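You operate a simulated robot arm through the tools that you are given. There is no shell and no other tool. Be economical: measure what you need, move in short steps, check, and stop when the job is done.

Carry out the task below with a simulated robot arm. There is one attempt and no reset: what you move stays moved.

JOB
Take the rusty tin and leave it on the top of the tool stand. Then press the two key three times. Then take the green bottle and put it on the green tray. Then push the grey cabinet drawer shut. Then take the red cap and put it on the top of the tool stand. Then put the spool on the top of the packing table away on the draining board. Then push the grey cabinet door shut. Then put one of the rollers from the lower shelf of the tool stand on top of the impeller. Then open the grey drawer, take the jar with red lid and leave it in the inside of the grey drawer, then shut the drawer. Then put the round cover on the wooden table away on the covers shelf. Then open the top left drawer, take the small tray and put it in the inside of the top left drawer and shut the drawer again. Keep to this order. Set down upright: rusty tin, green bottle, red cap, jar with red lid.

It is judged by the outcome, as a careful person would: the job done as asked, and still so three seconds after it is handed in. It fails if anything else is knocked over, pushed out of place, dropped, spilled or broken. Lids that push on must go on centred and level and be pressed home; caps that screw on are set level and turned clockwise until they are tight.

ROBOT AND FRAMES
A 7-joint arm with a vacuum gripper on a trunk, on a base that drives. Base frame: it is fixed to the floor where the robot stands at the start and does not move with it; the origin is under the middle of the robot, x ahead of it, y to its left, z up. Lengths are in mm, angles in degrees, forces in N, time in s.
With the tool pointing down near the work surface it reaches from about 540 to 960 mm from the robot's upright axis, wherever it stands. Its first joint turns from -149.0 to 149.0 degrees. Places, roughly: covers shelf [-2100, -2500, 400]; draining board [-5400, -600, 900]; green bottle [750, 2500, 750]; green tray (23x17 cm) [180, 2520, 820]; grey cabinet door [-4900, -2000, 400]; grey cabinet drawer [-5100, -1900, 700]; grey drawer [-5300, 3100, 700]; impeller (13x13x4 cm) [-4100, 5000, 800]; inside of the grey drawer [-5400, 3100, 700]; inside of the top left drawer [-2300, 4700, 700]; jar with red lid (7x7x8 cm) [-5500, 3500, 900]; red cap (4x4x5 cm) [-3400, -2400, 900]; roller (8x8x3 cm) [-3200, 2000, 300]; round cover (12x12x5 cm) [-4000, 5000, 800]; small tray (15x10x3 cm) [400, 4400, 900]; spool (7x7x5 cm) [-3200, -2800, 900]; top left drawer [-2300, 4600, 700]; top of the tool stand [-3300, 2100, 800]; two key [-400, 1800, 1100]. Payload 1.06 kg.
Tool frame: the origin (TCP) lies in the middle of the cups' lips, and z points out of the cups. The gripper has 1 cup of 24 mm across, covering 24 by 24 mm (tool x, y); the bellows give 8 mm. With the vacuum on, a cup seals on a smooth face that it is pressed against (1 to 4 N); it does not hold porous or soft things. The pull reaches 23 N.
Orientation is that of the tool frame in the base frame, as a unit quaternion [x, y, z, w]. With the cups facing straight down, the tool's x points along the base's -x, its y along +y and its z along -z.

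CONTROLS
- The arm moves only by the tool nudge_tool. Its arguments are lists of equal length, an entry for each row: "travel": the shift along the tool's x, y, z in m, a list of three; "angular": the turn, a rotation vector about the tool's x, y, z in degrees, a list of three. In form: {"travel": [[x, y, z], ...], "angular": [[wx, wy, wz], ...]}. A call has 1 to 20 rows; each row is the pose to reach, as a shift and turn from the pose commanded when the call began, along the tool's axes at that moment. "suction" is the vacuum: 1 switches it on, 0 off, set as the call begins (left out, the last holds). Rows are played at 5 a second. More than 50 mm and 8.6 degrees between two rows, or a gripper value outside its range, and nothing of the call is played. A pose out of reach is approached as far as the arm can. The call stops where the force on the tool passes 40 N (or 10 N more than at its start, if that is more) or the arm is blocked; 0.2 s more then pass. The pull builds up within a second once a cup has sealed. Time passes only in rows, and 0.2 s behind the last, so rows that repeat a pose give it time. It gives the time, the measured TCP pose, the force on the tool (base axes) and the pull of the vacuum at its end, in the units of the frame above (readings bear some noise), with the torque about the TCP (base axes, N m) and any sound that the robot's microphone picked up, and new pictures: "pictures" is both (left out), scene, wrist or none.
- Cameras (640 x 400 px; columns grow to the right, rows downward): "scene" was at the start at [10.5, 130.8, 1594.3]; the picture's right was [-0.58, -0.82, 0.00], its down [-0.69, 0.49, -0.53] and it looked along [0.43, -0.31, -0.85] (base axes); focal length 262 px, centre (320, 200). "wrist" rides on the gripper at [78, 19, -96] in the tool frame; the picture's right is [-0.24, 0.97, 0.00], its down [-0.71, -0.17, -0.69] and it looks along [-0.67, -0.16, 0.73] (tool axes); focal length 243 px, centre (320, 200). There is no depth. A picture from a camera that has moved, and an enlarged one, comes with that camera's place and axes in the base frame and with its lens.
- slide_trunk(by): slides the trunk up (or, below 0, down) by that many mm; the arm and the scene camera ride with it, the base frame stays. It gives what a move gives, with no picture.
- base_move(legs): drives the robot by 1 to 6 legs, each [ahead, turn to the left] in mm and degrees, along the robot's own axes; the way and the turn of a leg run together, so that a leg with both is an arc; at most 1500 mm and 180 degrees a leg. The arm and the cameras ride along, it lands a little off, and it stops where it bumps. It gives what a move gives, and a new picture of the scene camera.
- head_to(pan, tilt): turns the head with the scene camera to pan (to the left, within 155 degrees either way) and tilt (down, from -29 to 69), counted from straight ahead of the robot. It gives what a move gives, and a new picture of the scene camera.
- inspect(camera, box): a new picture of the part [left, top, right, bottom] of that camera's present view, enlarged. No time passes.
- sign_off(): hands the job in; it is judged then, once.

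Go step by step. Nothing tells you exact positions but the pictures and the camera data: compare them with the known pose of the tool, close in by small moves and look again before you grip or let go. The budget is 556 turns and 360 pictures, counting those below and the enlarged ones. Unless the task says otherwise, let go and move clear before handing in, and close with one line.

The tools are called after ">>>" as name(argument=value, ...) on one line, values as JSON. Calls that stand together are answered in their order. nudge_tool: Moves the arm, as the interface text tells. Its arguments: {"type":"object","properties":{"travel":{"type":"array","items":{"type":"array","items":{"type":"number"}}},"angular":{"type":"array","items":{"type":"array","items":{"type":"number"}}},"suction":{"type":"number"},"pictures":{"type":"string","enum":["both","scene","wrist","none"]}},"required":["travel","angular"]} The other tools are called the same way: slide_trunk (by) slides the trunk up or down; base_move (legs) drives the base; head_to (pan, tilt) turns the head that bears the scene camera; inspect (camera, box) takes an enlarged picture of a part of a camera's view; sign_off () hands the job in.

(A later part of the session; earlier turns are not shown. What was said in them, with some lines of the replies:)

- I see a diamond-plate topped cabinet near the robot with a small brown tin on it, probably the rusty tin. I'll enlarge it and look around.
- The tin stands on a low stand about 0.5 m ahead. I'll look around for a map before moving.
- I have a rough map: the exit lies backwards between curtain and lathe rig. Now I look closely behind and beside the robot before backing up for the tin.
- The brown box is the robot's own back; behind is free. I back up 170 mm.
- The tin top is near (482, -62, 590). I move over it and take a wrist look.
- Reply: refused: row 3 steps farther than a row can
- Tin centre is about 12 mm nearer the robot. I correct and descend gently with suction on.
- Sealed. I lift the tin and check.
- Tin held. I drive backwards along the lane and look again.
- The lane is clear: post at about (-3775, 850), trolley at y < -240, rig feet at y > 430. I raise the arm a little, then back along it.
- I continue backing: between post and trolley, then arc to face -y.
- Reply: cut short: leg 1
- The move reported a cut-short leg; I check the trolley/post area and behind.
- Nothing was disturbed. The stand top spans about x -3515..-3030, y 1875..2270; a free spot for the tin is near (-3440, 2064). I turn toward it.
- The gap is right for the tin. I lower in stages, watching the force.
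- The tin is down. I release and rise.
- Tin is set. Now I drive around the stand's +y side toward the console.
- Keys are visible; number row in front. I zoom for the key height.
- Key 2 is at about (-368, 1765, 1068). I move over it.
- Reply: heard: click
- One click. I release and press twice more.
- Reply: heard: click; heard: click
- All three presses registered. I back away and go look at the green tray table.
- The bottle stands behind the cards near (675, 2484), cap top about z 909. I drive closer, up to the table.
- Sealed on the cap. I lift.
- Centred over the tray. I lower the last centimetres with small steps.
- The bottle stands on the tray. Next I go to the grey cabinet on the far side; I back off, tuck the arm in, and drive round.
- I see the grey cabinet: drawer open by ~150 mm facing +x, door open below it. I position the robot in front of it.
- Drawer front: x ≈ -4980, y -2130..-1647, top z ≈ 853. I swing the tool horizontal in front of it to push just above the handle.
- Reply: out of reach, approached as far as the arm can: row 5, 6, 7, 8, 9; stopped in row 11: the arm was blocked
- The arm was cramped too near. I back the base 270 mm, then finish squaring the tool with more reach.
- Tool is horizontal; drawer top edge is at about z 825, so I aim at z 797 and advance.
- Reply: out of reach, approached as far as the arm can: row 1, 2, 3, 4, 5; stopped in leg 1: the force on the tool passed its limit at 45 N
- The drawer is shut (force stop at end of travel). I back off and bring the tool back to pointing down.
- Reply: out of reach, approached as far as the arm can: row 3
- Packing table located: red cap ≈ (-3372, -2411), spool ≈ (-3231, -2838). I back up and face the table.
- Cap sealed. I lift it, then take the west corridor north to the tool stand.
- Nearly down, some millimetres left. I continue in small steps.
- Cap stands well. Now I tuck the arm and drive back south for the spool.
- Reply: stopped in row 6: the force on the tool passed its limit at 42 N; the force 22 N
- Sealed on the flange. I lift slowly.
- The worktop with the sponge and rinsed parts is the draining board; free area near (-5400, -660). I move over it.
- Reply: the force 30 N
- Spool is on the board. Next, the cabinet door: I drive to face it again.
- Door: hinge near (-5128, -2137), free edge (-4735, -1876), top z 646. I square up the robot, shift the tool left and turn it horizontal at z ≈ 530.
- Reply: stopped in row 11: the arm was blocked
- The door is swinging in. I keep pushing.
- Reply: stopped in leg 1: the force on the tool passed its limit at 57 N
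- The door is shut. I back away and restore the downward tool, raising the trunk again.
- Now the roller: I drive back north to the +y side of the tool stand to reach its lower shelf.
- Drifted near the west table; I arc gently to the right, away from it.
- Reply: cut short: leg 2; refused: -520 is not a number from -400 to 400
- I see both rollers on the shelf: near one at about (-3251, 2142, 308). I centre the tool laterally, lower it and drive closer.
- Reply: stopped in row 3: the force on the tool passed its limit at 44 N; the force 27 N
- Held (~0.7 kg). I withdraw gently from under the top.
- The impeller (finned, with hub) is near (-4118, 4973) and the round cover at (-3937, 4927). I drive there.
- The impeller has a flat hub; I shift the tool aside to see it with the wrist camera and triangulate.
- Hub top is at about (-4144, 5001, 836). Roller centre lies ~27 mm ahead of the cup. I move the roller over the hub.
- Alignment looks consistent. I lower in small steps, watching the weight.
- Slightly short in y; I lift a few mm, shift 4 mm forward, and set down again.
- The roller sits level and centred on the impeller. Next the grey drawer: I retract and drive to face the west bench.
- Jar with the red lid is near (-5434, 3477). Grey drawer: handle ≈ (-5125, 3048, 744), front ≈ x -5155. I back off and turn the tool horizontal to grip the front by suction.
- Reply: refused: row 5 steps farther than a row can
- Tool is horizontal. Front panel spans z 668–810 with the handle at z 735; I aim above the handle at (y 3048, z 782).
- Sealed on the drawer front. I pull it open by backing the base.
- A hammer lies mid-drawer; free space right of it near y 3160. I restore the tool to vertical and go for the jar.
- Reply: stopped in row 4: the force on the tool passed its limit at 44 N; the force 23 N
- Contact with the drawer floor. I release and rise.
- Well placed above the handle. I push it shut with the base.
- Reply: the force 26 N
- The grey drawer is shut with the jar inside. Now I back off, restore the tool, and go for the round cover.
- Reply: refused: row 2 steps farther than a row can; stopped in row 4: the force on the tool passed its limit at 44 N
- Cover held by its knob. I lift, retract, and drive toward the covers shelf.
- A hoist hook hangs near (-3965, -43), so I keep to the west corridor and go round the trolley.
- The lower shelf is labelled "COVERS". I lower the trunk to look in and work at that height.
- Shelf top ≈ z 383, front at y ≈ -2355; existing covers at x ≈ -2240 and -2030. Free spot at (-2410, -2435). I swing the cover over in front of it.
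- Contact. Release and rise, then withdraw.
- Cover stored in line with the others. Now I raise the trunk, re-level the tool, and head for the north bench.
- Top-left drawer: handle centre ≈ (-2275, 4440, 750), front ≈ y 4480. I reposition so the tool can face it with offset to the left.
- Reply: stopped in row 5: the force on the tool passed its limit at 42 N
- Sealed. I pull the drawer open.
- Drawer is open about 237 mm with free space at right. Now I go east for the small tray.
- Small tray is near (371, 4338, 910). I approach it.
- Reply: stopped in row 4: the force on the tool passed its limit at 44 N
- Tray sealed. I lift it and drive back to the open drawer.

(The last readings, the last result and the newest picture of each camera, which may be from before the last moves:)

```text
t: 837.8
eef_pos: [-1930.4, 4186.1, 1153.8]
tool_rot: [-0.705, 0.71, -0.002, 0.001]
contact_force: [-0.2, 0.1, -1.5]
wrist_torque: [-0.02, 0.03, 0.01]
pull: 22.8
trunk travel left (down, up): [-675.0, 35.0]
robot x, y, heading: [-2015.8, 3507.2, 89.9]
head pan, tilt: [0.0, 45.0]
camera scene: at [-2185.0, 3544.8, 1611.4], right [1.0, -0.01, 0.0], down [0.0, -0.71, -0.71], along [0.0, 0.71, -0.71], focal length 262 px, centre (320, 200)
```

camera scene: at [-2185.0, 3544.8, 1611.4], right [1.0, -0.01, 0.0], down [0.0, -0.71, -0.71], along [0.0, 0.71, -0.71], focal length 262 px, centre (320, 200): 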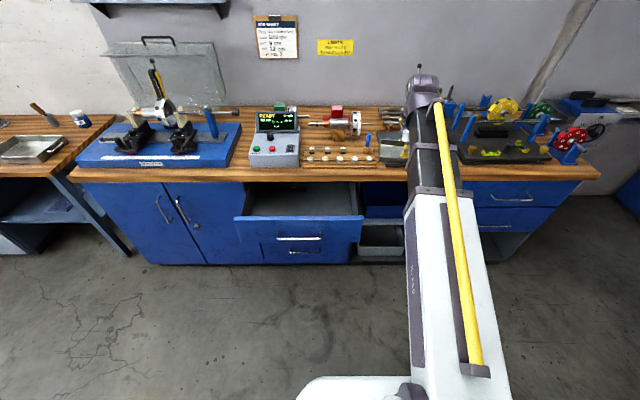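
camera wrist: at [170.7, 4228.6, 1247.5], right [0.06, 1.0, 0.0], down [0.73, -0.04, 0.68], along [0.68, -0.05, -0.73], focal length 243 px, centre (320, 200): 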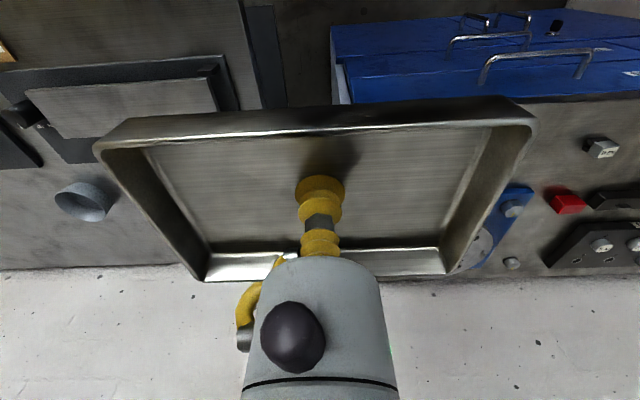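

>>> nudge_tool(travel=[[-0.025, 0.04, 0], [-0.05, 0.08, 0], [-0.075, 0.12, 0], [-0.1, 0.16, 0], [-0.125, 0.2, 0], [-0.15, 0.24, 0], [-0.175, 0.275, 0], [-0.184, 0.29, 0.02], [-0.184, 0.29, 0.06], [-0.184, 0.29, 0.1]], angular=[[0, 0, 0], [0, 0, 0], [0, 0, 0], [0, 0, 0], [0, 0, 0], [0, 0, 0], [0, 0, 0], [0, 0, 0], [0, 0, 0], [0, 0, 0]], pictures="both")

```text
t: 840.0
eef_pos: [-2219.0, 4372.1, 1053.5]
tool_rot: [-0.704, 0.71, -0.002, 0.001]
contact_force: [0.2, 0.1, -0.7]
wrist_torque: [-0.01, 0.02, 0.01]
pull: 22.6
trunk travel left (down, up): [-675.0, 35.0]
robot x, y, heading: [-2013.0, 3509.8, 89.6]
head pan, tilt: [0.0, 45.0]
camera scene: at [-2185.0, 3544.9, 1611.4], right [1.0, -0.01, 0.0], down [0.0, -0.71, -0.71], along [0.0, 0.71, -0.71], focal length 262 px, centre (320, 200)
camera wrist: at [-2237.0, 4293.8, 1146.2], right [-0.97, 0.24, 0.0], down [0.18, 0.71, 0.68], along [0.17, 0.66, -0.73], focal length 243 px, centre (320, 200)
```

scene: 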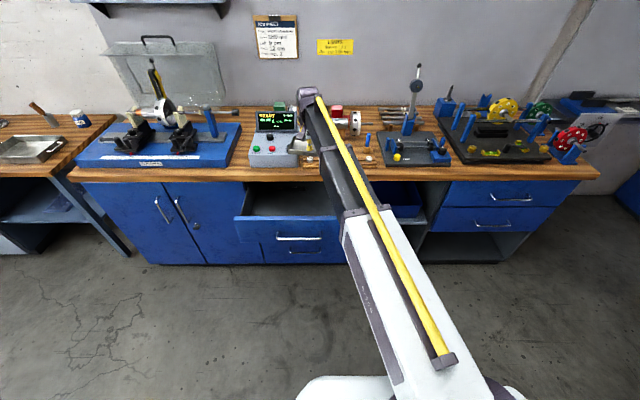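
wrist: 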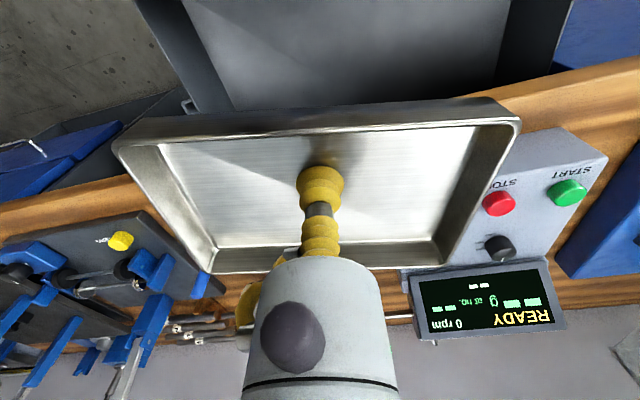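

>>> nudge_tool(travel=[[0.012, 0, 0.03], [0.012, 0, 0.07], [0.012, 0, 0.11], [0.012, 0, 0.14]], angular=[[0, 0, 0], [0, 0, 0], [0, 0, 0], [0, 0, 0]], pictures="wrist")

>>> inspect(camera="scene", box=[220, 80, 380, 260])

```text
t: 841.0
eef_pos: [-2220.9, 4357.7, 912.1]
tool_rot: [-0.704, 0.71, -0.003, 0.001]
contact_force: [0.2, -0.1, -2.5]
wrist_torque: [-0.01, 0.01, -0.02]
pull: 23.2
trunk travel left (down, up): [-675.0, 35.0]
robot x, y, heading: [-2011.4, 3505.9, 89.8]
head pan, tilt: [0.0, 45.0]
camera wrist: at [-2238.9, 4279.9, 1005.7], right [-0.97, 0.24, 0.0], down [0.18, 0.71, 0.68], along [0.17, 0.66, -0.73], focal length 243 px, centre (320, 200)
```

wrist: 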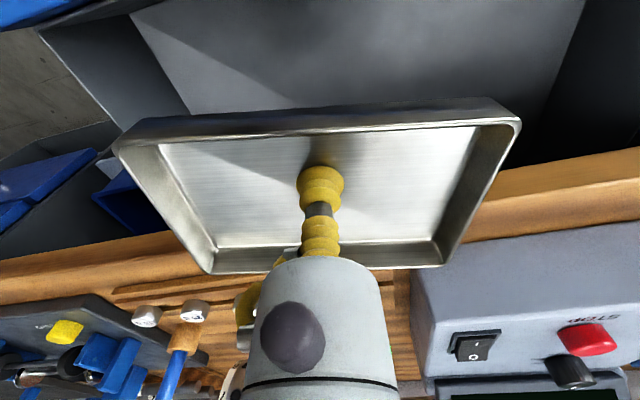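

```text
2.22 times, centred on (300, 170) of scene
camera zoom: at [-2185.0, 3544.9, 1611.4], right [1.0, -0.01, 0.0], down [0.0, -0.71, -0.71], along [0.0, 0.71, -0.71], focal length 583 px, centre (364, 267)
```

zoom: 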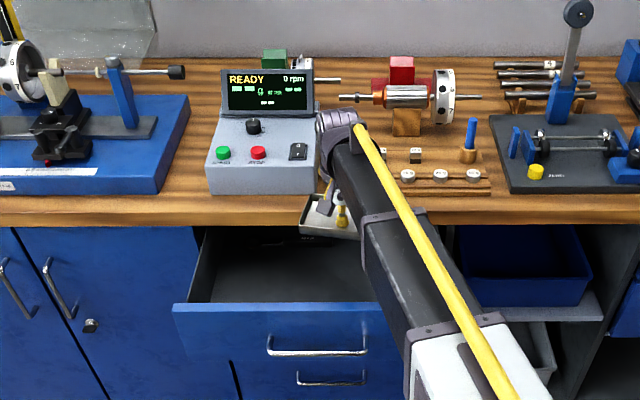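

>>> nudge_tool(travel=[[0, 0, 0.04], [0, 0, 0.08], [0, 0, 0.12], [0, 0, 0.15], [0, 0, 0.17]], angular=[[0, 0, 0], [0, 0, 0], [0, 0, 0], [0, 0, 0], [0, 0, 0]], pictures="wrist")

>>> inspect(camera="scene", box=[220, 80, 380, 260])

```text
t: 842.1
eef_pos: [-2217.6, 4361.9, 741.6]
tool_rot: [-0.703, 0.711, -0.002, 0.0]
contact_force: [-0.2, 0.3, -1.4]
wrist_torque: [-0.01, 0.02, 0.02]
pull: 22.9
trunk travel left (down, up): [-675.0, 35.0]
robot x, y, heading: [-2014.4, 3507.5, 89.5]
head pan, tilt: [0.0, 45.0]
camera wrist: at [-2236.1, 4284.2, 835.6], right [-0.97, 0.24, 0.0], down [0.18, 0.71, 0.68], along [0.17, 0.66, -0.73], focal length 243 px, centre (320, 200)
```

wrist: 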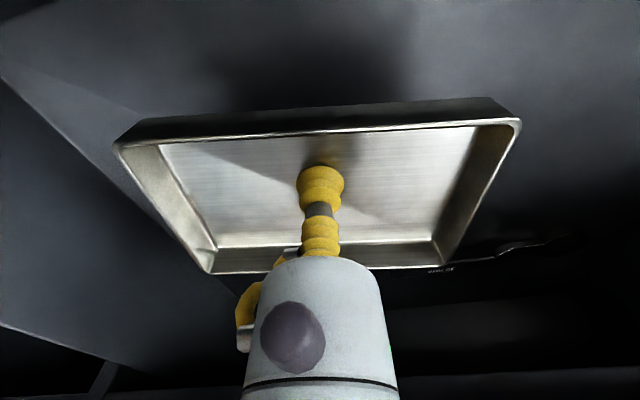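

```text
2.22 times, centred on (300, 170) of scene
camera zoom: at [-2185.0, 3544.8, 1611.3], right [1.0, -0.01, 0.0], down [0.0, -0.71, -0.71], along [0.0, 0.71, -0.71], focal length 583 px, centre (364, 267)
```

zoom: 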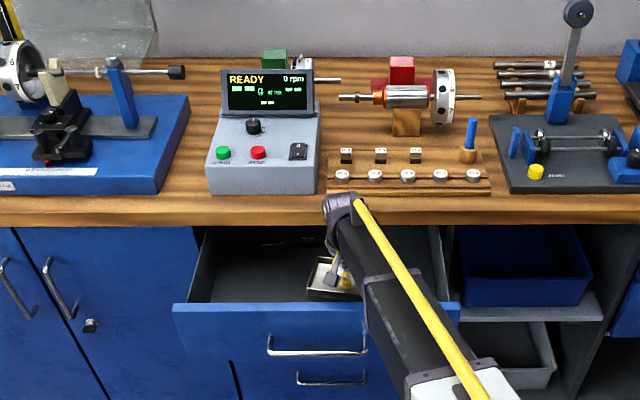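

The forearm would come close to the drawer front when fully lowered; I lift, bring the base 190 mm closer with the arm drawn in for a steeper forearm, then lower again.

>>> nudge_tool(travel=[[0, 0, -0.045], [0, 0, -0.09], [0, 0, -0.135], [0, 0, -0.18], [0, 0, -0.225], [0, 0, -0.26], [0.045, 0, -0.26], [0.09, 0, -0.26], [0.135, 0, -0.26], [0.175, 0, -0.26], [0.19, 0, -0.26]], angular=[[0, 0, 0], [0, 0, 0], [0, 0, 0], [0, 0, 0], [0, 0, 0], [0, 0, 0], [0, 0, 0], [0, 0, 0], [0, 0, 0], [0, 0, 0], [0, 0, 0]], pictures="none")

>>> base_move(legs=[[190, 0]])

>>> slide_trunk(by=30)

```text
t: 844.5
eef_pos: [-2221.2, 4167.3, 1002.9]
tool_rot: [-0.703, 0.711, -0.002, 0.001]
contact_force: [0.4, 0.4, -1.7]
wrist_torque: [-0.01, 0.0, -0.02]
pull: 23.7
trunk travel left (down, up): [-675.0, 35.0]
robot x, y, heading: [-2009.2, 3505.4, 89.4]
head pan, tilt: [0.0, 45.0]
```

```text
t: 846.1
eef_pos: [-2221.4, 4361.0, 1004.4]
tool_rot: [-0.704, 0.71, -0.001, 0.001]
contact_force: [-0.1, -0.3, -1.0]
wrist_torque: [0.01, 0.01, 0.01]
pull: 22.6
trunk travel left (down, up): [-675.0, 35.0]
robot x, y, heading: [-2012.9, 3700.4, 89.5]
head pan, tilt: [0.0, 45.0]
camera scene: at [-2183.8, 3737.3, 1611.3], right [1.0, -0.01, 0.0], down [0.0, -0.71, -0.71], along [0.0, 0.71, -0.71], focal length 262 px, centre (320, 200)
```

scene: 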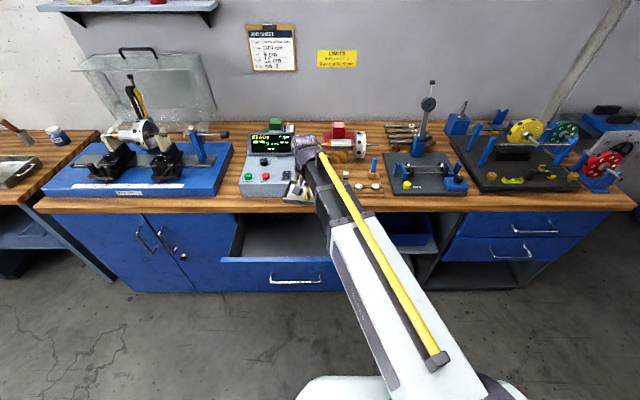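

```text
t: 846.9
eef_pos: [-2220.2, 4359.8, 1034.2]
tool_rot: [-0.704, 0.71, -0.003, 0.001]
contact_force: [-0.2, 0.0, -1.2]
wrist_torque: [0.01, 0.0, 0.0]
pull: 22.9
trunk travel left (down, up): [-705.0, 5.0]
robot x, y, heading: [-2015.3, 3697.8, 89.6]
head pan, tilt: [0.0, 45.0]
```

>>> nudge_tool(travel=[[0, 0, 0.045], [0, 0, 0.09], [0, 0, 0.135], [0, 0, 0.18], [0, 0, 0.225], [0, 0, 0.27], [0, 0, 0.3]], angular=[[0, 0, 0], [0, 0, 0], [0, 0, 0], [0, 0, 0], [0, 0, 0], [0, 0, 0], [0, 0, 0]], pictures="both")

>>> inspect(camera="scene", box=[220, 110, 400, 310])

```text
t: 848.5
eef_pos: [-2219.1, 4359.7, 729.0]
tool_rot: [-0.704, 0.71, -0.001, 0.001]
contact_force: [-0.2, -0.8, -2.1]
wrist_torque: [0.02, 0.0, 0.0]
pull: 22.9
trunk travel left (down, up): [-705.0, 5.0]
robot x, y, heading: [-2014.5, 3697.7, 89.7]
head pan, tilt: [0.0, 45.0]
camera scene: at [-2183.8, 3737.1, 1641.4], right [1.0, -0.01, 0.0], down [0.0, -0.71, -0.71], along [0.0, 0.71, -0.71], focal length 262 px, centre (320, 200)
camera wrist: at [-2238.7, 4282.5, 822.7], right [-0.97, 0.24, 0.0], down [0.18, 0.71, 0.68], along [0.17, 0.66, -0.73], focal length 243 px, centre (320, 200)
```

scene: 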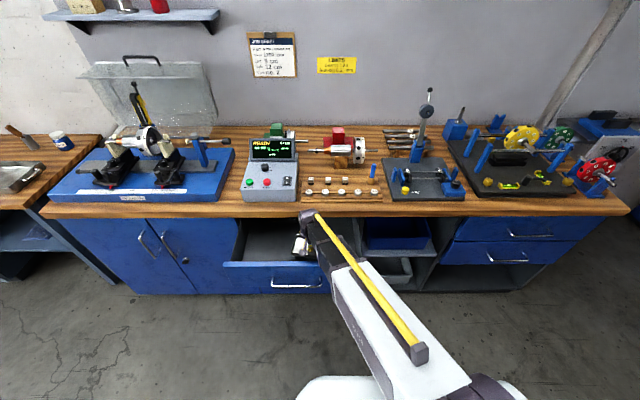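
wrist: 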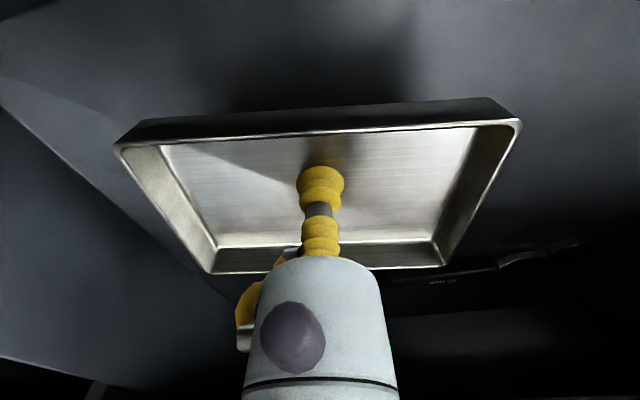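

```text
2.00 times, centred on (310, 210) of scene
camera zoom: at [-2183.8, 3737.1, 1641.4], right [1.0, -0.01, 0.0], down [0.0, -0.71, -0.71], along [0.0, 0.71, -0.71], focal length 525 px, centre (340, 180)
```

zoom: 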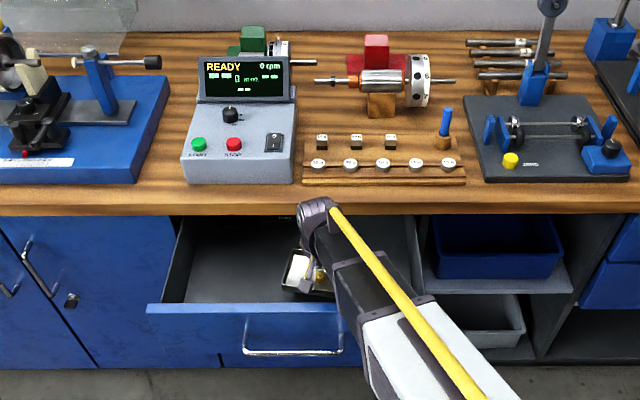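

>>> nudge_tool(travel=[[0, 0, 0.012], [0, 0, 0.024], [0, 0, 0.034], [0, 0, 0.042]], angular=[[0, 0, 0], [0, 0, 0], [0, 0, 0], [0, 0, 0]], pictures="wrist")

```text
t: 849.5
eef_pos: [-2221.4, 4359.3, 690.0]
tool_rot: [-0.704, 0.71, -0.001, 0.0]
contact_force: [0.2, 0.7, -0.2]
wrist_torque: [0.01, -0.01, 0.0]
pull: 22.5
trunk travel left (down, up): [-705.0, 5.0]
robot x, y, heading: [-2011.0, 3699.1, 89.3]
head pan, tilt: [0.0, 45.0]
camera wrist: at [-2240.6, 4281.9, 783.5], right [-0.97, 0.24, 0.0], down [0.18, 0.71, 0.68], along [0.17, 0.66, -0.73], focal length 243 px, centre (320, 200)
```

wrist: 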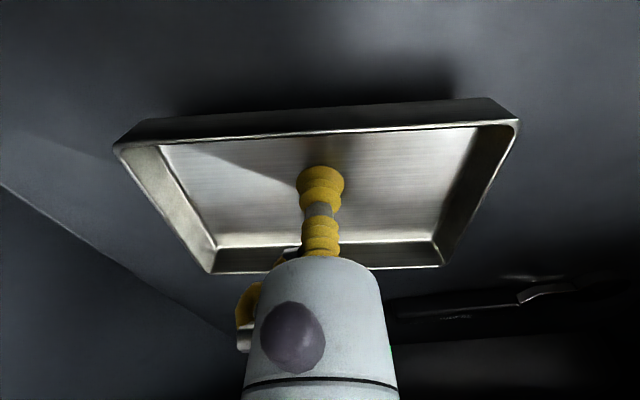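

>>> nudge_tool(travel=[[0, 0, 0.004], [0, 0, 0.008], [0, 0, 0.011]], angular=[[0, 0, 0], [0, 0, 0], [0, 0, 0]], pictures="none")

```text
t: 850.3
eef_pos: [-2219.8, 4359.9, 679.1]
tool_rot: [-0.704, 0.71, -0.001, 0.001]
contact_force: [0.4, 0.0, -1.9]
wrist_torque: [0.0, -0.05, 0.0]
pull: 23.4
trunk travel left (down, up): [-705.0, 5.0]
robot x, y, heading: [-2009.7, 3700.3, 89.5]
head pan, tilt: [0.0, 45.0]
```

>>> nudge_tool(travel=[[0, 0, 0.004], [0, 0, 0.008], [0, 0, 0.011]], angular=[[0, 0, 0], [0, 0, 0], [0, 0, 0]], pictures="wrist")

```text
t: 851.1
eef_pos: [-2220.1, 4359.1, 670.3]
tool_rot: [-0.704, 0.71, -0.001, 0.001]
contact_force: [-0.4, 1.3, 17.0]
wrist_torque: [-0.01, -0.02, 0.01]
pull: 22.8
trunk travel left (down, up): [-705.0, 5.0]
robot x, y, heading: [-2011.7, 3700.8, 89.6]
head pan, tilt: [0.0, 45.0]
camera wrist: at [-2239.1, 4281.3, 763.2], right [-0.97, 0.24, 0.0], down [0.18, 0.71, 0.69], along [0.17, 0.66, -0.73], focal length 243 px, centre (320, 200)
```

wrist: 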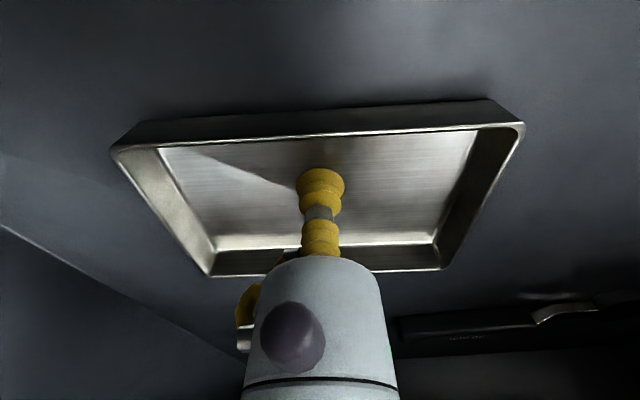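

The tray is on the drawer floor. I release and rise clear.

>>> nudge_tool(travel=[[0, 0, -0.004], [0, 0, -0.004], [0, 0, -0.004], [0, 0, -0.01], [0, 0, -0.03], [0, 0, -0.07], [0, 0, -0.115], [0, 0, -0.16], [0, 0, -0.205], [0, 0, -0.25], [0, 0, -0.295], [0, 0, -0.34], [0, 0, -0.385], [0, 0, -0.43]], angular=[[0, 0, 0], [0, 0, 0], [0, 0, 0], [0, 0, 0], [0, 0, 0], [0, 0, 0], [0, 0, 0], [0, 0, 0], [0, 0, 0], [0, 0, 0], [0, 0, 0], [0, 0, 0], [0, 0, 0], [0, 0, 0]], suction=0, pictures="wrist")

>>> base_move(legs=[[-370, 0]])

```text
t: 854.1
eef_pos: [-2218.7, 4359.6, 1099.5]
tool_rot: [-0.704, 0.71, -0.002, 0.001]
contact_force: [-0.3, 0.2, -0.4]
wrist_torque: [-0.03, 0.02, -0.02]
pull: 0.0
trunk travel left (down, up): [-705.0, 5.0]
robot x, y, heading: [-2013.1, 3698.5, 89.6]
head pan, tilt: [0.0, 45.0]
camera wrist: at [-2238.5, 4281.4, 1192.9], right [-0.97, 0.24, 0.0], down [0.17, 0.71, 0.68], along [0.17, 0.66, -0.73], focal length 243 px, centre (320, 200)
```

wrist: 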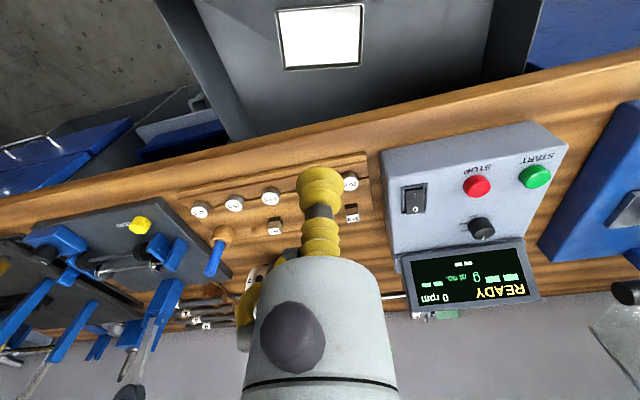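

```text
t: 856.4
eef_pos: [-2220.7, 3995.9, 1100.1]
tool_rot: [-0.703, 0.711, -0.002, 0.001]
contact_force: [0.0, -0.3, 0.0]
wrist_torque: [0.01, -0.01, 0.0]
pull: 0.1
trunk travel left (down, up): [-705.0, 5.0]
robot x, y, heading: [-2015.5, 3331.1, 89.5]
head pan, tilt: [0.0, 45.0]
camera scene: at [-2186.3, 3372.8, 1641.3], right [1.0, -0.01, 0.0], down [-0.01, -0.71, -0.71], along [0.01, 0.71, -0.71], focal length 262 px, centre (320, 200)
```

scene: 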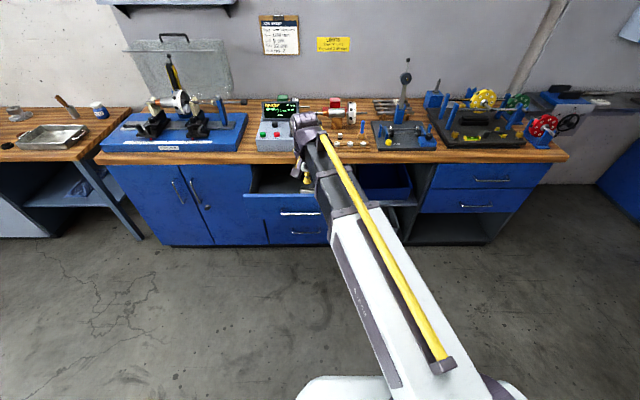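

>>> slide_trunk(by=-30)

>>> nudge_tool(travel=[[0.002, 0.02, 0.026], [0.004, 0.04, 0.052], [0.006, 0.05, 0.078], [0.008, 0.05, 0.104], [0.01, 0.05, 0.13], [0.01, 0.05, 0.156], [0.01, 0.05, 0.182], [0.01, 0.05, 0.208], [0.01, 0.05, 0.234], [0.01, 0.05, 0.26], [0.01, 0.05, 0.286]], angular=[[0, -8.18, 0], [0, -16.36, 0], [0, -24.54, 0], [0, -32.72, 0], [0, -40.9, 0], [0, -49.1, 0], [0, -57.3, 0], [0, -65.4, 0], [0, -73.6, 0], [0, -81.8, 0], [0, -90, 0]], pictures="wrist")

```text
t: 857.1
eef_pos: [-2220.7, 3995.8, 1067.7]
tool_rot: [-0.703, 0.711, -0.001, 0.001]
contact_force: [-0.4, 0.4, 0.5]
wrist_torque: [-0.01, 0.0, 0.01]
pull: 0.0
trunk travel left (down, up): [-675.0, 35.0]
robot x, y, heading: [-2018.9, 3334.1, 89.4]
head pan, tilt: [0.0, 45.0]
```

```text
t: 859.5
eef_pos: [-2268.8, 3984.6, 782.0]
tool_rot: [-0.499, 0.501, 0.496, 0.503]
contact_force: [1.1, 0.4, 0.0]
wrist_torque: [-0.01, -0.01, 0.0]
pull: 0.2
trunk travel left (down, up): [-675.0, 35.0]
robot x, y, heading: [-2013.7, 3334.3, 89.4]
head pan, tilt: [0.0, 45.0]
camera wrist: at [-2288.8, 3888.7, 701.3], right [-0.97, 0.01, 0.23], down [0.16, -0.69, 0.71], along [0.17, 0.73, 0.67], focal length 243 px, centre (320, 200)
```

wrist: 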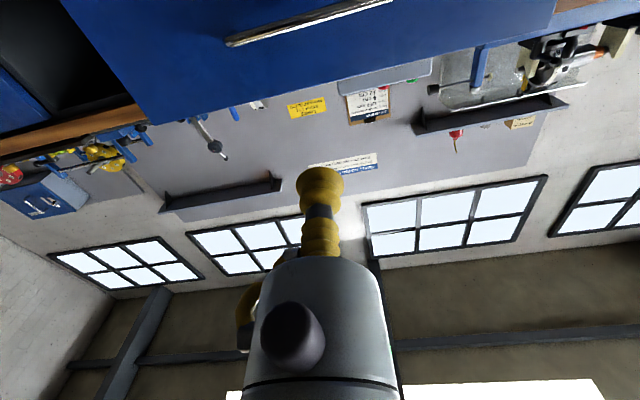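

>>> nudge_tool(travel=[[0, 0, 0.04], [0, 0, 0.08], [0, 0, 0.12], [0, 0, 0.16], [0, 0, 0.2]], angular=[[0, 0, 0], [0, 0, 0], [0, 0, 0], [0, 0, 0], [0, 0, 0]], pictures="wrist")

>>> base_move(legs=[[120, 0]])

>>> base_move(legs=[[120, 0]])

```text
t: 860.7
eef_pos: [-2265.9, 4186.4, 783.2]
tool_rot: [-0.498, 0.503, 0.495, 0.504]
contact_force: [0.2, -0.1, 0.3]
wrist_torque: [0.01, 0.01, -0.01]
pull: 0.0
trunk travel left (down, up): [-675.0, 35.0]
robot x, y, heading: [-2015.5, 3337.2, 89.5]
head pan, tilt: [0.0, 45.0]
camera wrist: at [-2285.4, 4090.5, 703.1], right [-0.97, 0.01, 0.23], down [0.16, -0.69, 0.71], along [0.17, 0.73, 0.67], focal length 243 px, centre (320, 200)
```

wrist: 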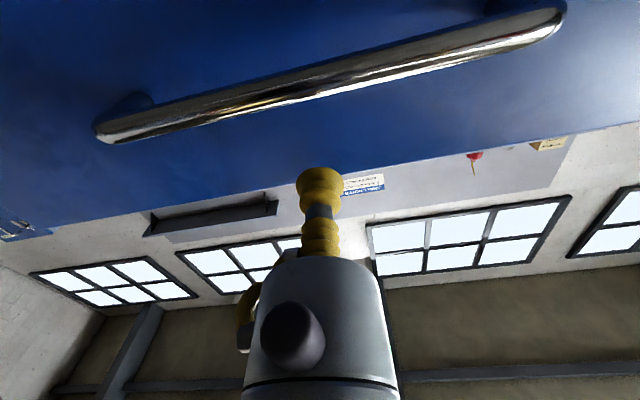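

```text
t: 862.0
eef_pos: [-2261.9, 4302.0, 783.3]
tool_rot: [-0.498, 0.503, 0.496, 0.503]
contact_force: [-0.2, 0.3, -0.1]
wrist_torque: [0.03, 0.01, 0.0]
pull: 0.0
trunk travel left (down, up): [-675.0, 35.0]
robot x, y, heading: [-2014.3, 3450.4, 89.6]
head pan, tilt: [0.0, 45.0]
camera scene: at [-2185.2, 3489.5, 1611.3], right [1.0, -0.01, 0.0], down [-0.01, -0.71, -0.71], along [0.01, 0.71, -0.71], focal length 262 px, centre (320, 200)
```

scene: 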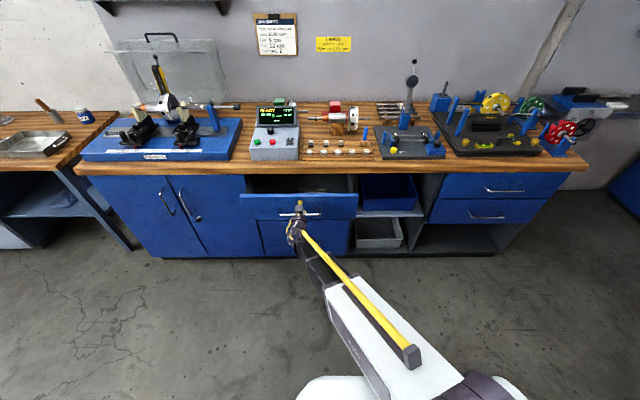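

```text
t: 863.2
eef_pos: [-2260.5, 4422.3, 784.2]
tool_rot: [-0.498, 0.503, 0.496, 0.503]
contact_force: [0.0, 0.0, 1.6]
wrist_torque: [-0.02, 0.0, 0.0]
pull: 0.0
trunk travel left (down, up): [-675.0, 35.0]
robot x, y, heading: [-2016.3, 3568.6, 89.3]
head pan, tilt: [0.0, 45.0]
camera scene: at [-2183.8, 3610.2, 1611.3], right [1.0, -0.01, 0.0], down [-0.01, -0.71, -0.71], along [0.01, 0.71, -0.71], focal length 262 px, centre (320, 200)
```

scene: 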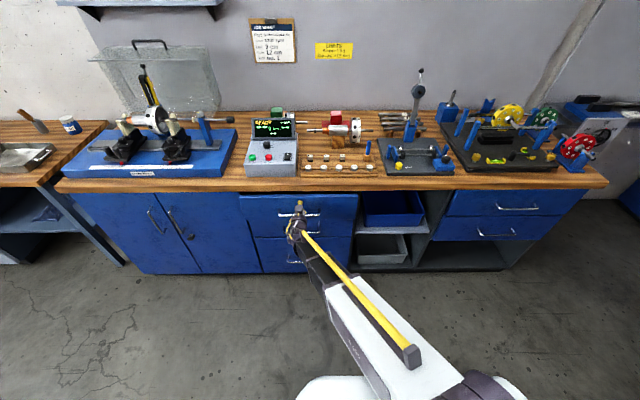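

Closing well; about 50 mm remain.

>>> base_move(legs=[[40, 0]])

>>> base_move(legs=[[18, 0]])

>>> inspect(camera="scene", box=[220, 160, 380, 280])

```text
t: 864.1
eef_pos: [-2259.6, 4462.1, 783.0]
tool_rot: [-0.498, 0.503, 0.495, 0.504]
contact_force: [-0.9, 0.3, -0.4]
wrist_torque: [0.0, 0.02, -0.01]
pull: 0.1
trunk travel left (down, up): [-675.0, 35.0]
robot x, y, heading: [-2009.5, 3614.3, 89.4]
head pan, tilt: [0.0, 45.0]
camera scene: at [-2183.4, 3649.9, 1611.3], right [1.0, -0.01, 0.0], down [-0.01, -0.71, -0.71], along [0.01, 0.71, -0.71], focal length 262 px, centre (320, 200)
```

scene: 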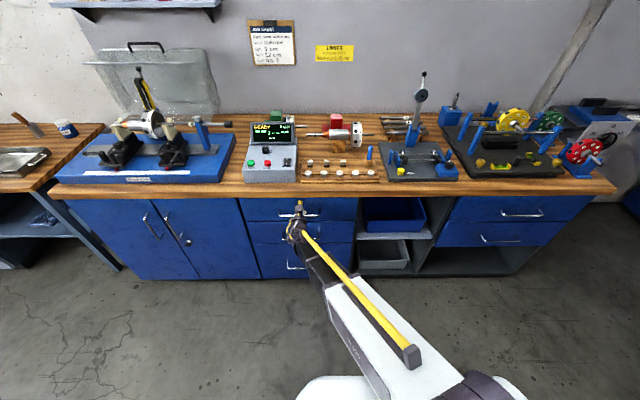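

```text
t: 864.9
eef_pos: [-2259.5, 4472.4, 784.4]
tool_rot: [-0.498, 0.503, 0.495, 0.505]
contact_force: [0.8, -6.6, 1.5]
wrist_torque: [0.01, 0.0, 0.02]
pull: 0.0
trunk travel left (down, up): [-675.0, 35.0]
robot x, y, heading: [-2013.7, 3624.5, 89.6]
head pan, tilt: [0.0, 45.0]
stopped in leg 1: the force on the tool passed its limit at 45 N (the readings are from after the stop); the commanded pose is now the measured one
camera scene: at [-2183.1, 3663.2, 1611.4], right [1.0, -0.01, 0.0], down [-0.01, -0.71, -0.71], along [0.01, 0.71, -0.71], focal length 262 px, centre (320, 200)
```

scene: 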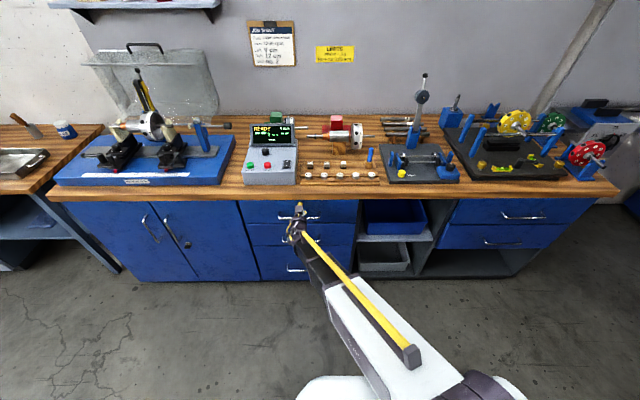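

```text
3.33 times, centred on (300, 220) of scene
camera zoom: at [-2183.1, 3663.2, 1611.4], right [1.0, -0.01, 0.0], down [-0.01, -0.71, -0.71], along [0.01, 0.71, -0.71], focal length 874 px, centre (387, 133)
```

zoom: 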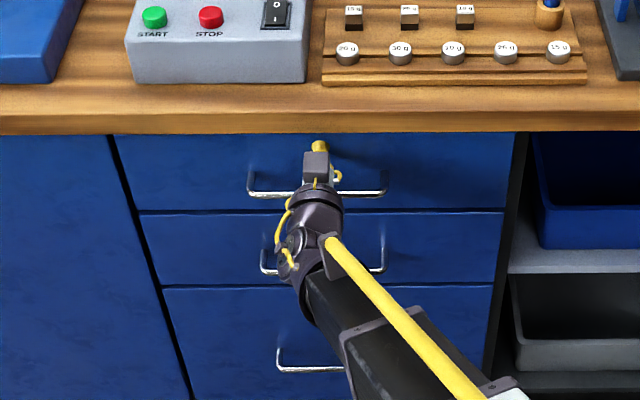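

The drawer is flush and shut. I back clear before handing in.

>>> base_move(legs=[[-350, 0]])

>>> head_to(pan=75, tilt=25)

```text
t: 867.2
eef_pos: [-2258.9, 4124.3, 784.2]
tool_rot: [-0.497, 0.504, 0.494, 0.505]
contact_force: [0.0, 0.3, -0.3]
wrist_torque: [0.01, -0.01, 0.03]
pull: 0.1
trunk travel left (down, up): [-675.0, 35.0]
robot x, y, heading: [-2016.4, 3279.0, 88.9]
head pan, tilt: [0.0, 45.0]
camera scene: at [-2187.9, 3313.9, 1611.3], right [1.0, -0.02, 0.0], down [-0.01, -0.71, -0.71], along [0.01, 0.71, -0.71], focal length 262 px, centre (320, 200)
```

scene: 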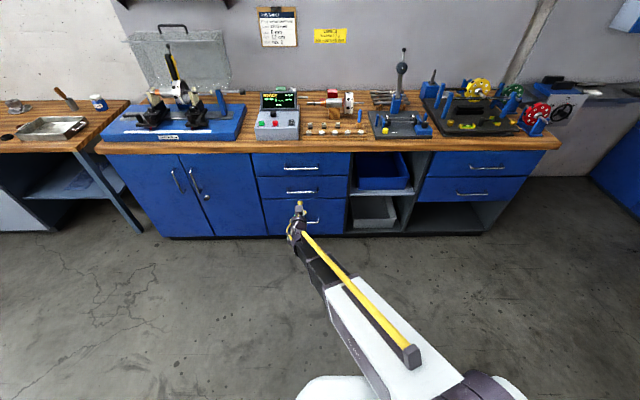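

```text
t: 868.7
eef_pos: [-2259.4, 4124.4, 784.0]
tool_rot: [-0.496, 0.505, 0.493, 0.506]
contact_force: [-0.6, 0.1, 0.4]
wrist_torque: [-0.01, -0.01, -0.03]
pull: 0.0
trunk travel left (down, up): [-675.0, 35.0]
robot x, y, heading: [-2015.3, 3276.2, 89.0]
head pan, tilt: [75.0, 25.0]
camera scene: at [-2277.9, 3258.0, 1641.9], right [0.28, 0.96, 0.0], down [0.41, -0.12, -0.91], along [-0.87, 0.25, -0.42], focal length 262 px, centre (320, 200)
```

scene: 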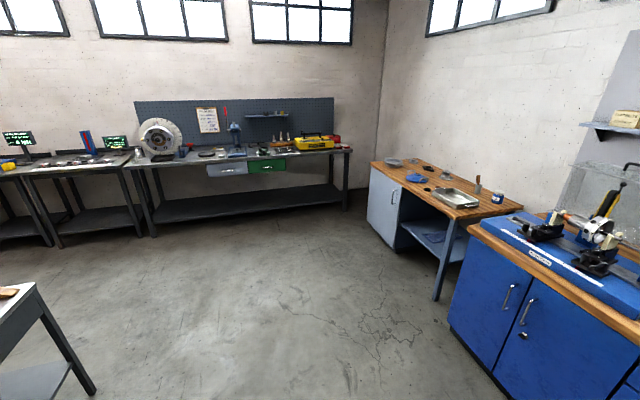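

All drawers are shut, the arm is clear, and every step was done in the order given, so I hand in.

>>> sign_off()

```text
The job is handed in.
```

All eleven steps were done in the order given, nothing was seen knocked over or dropped, and the job has been handed in with the arm clear.
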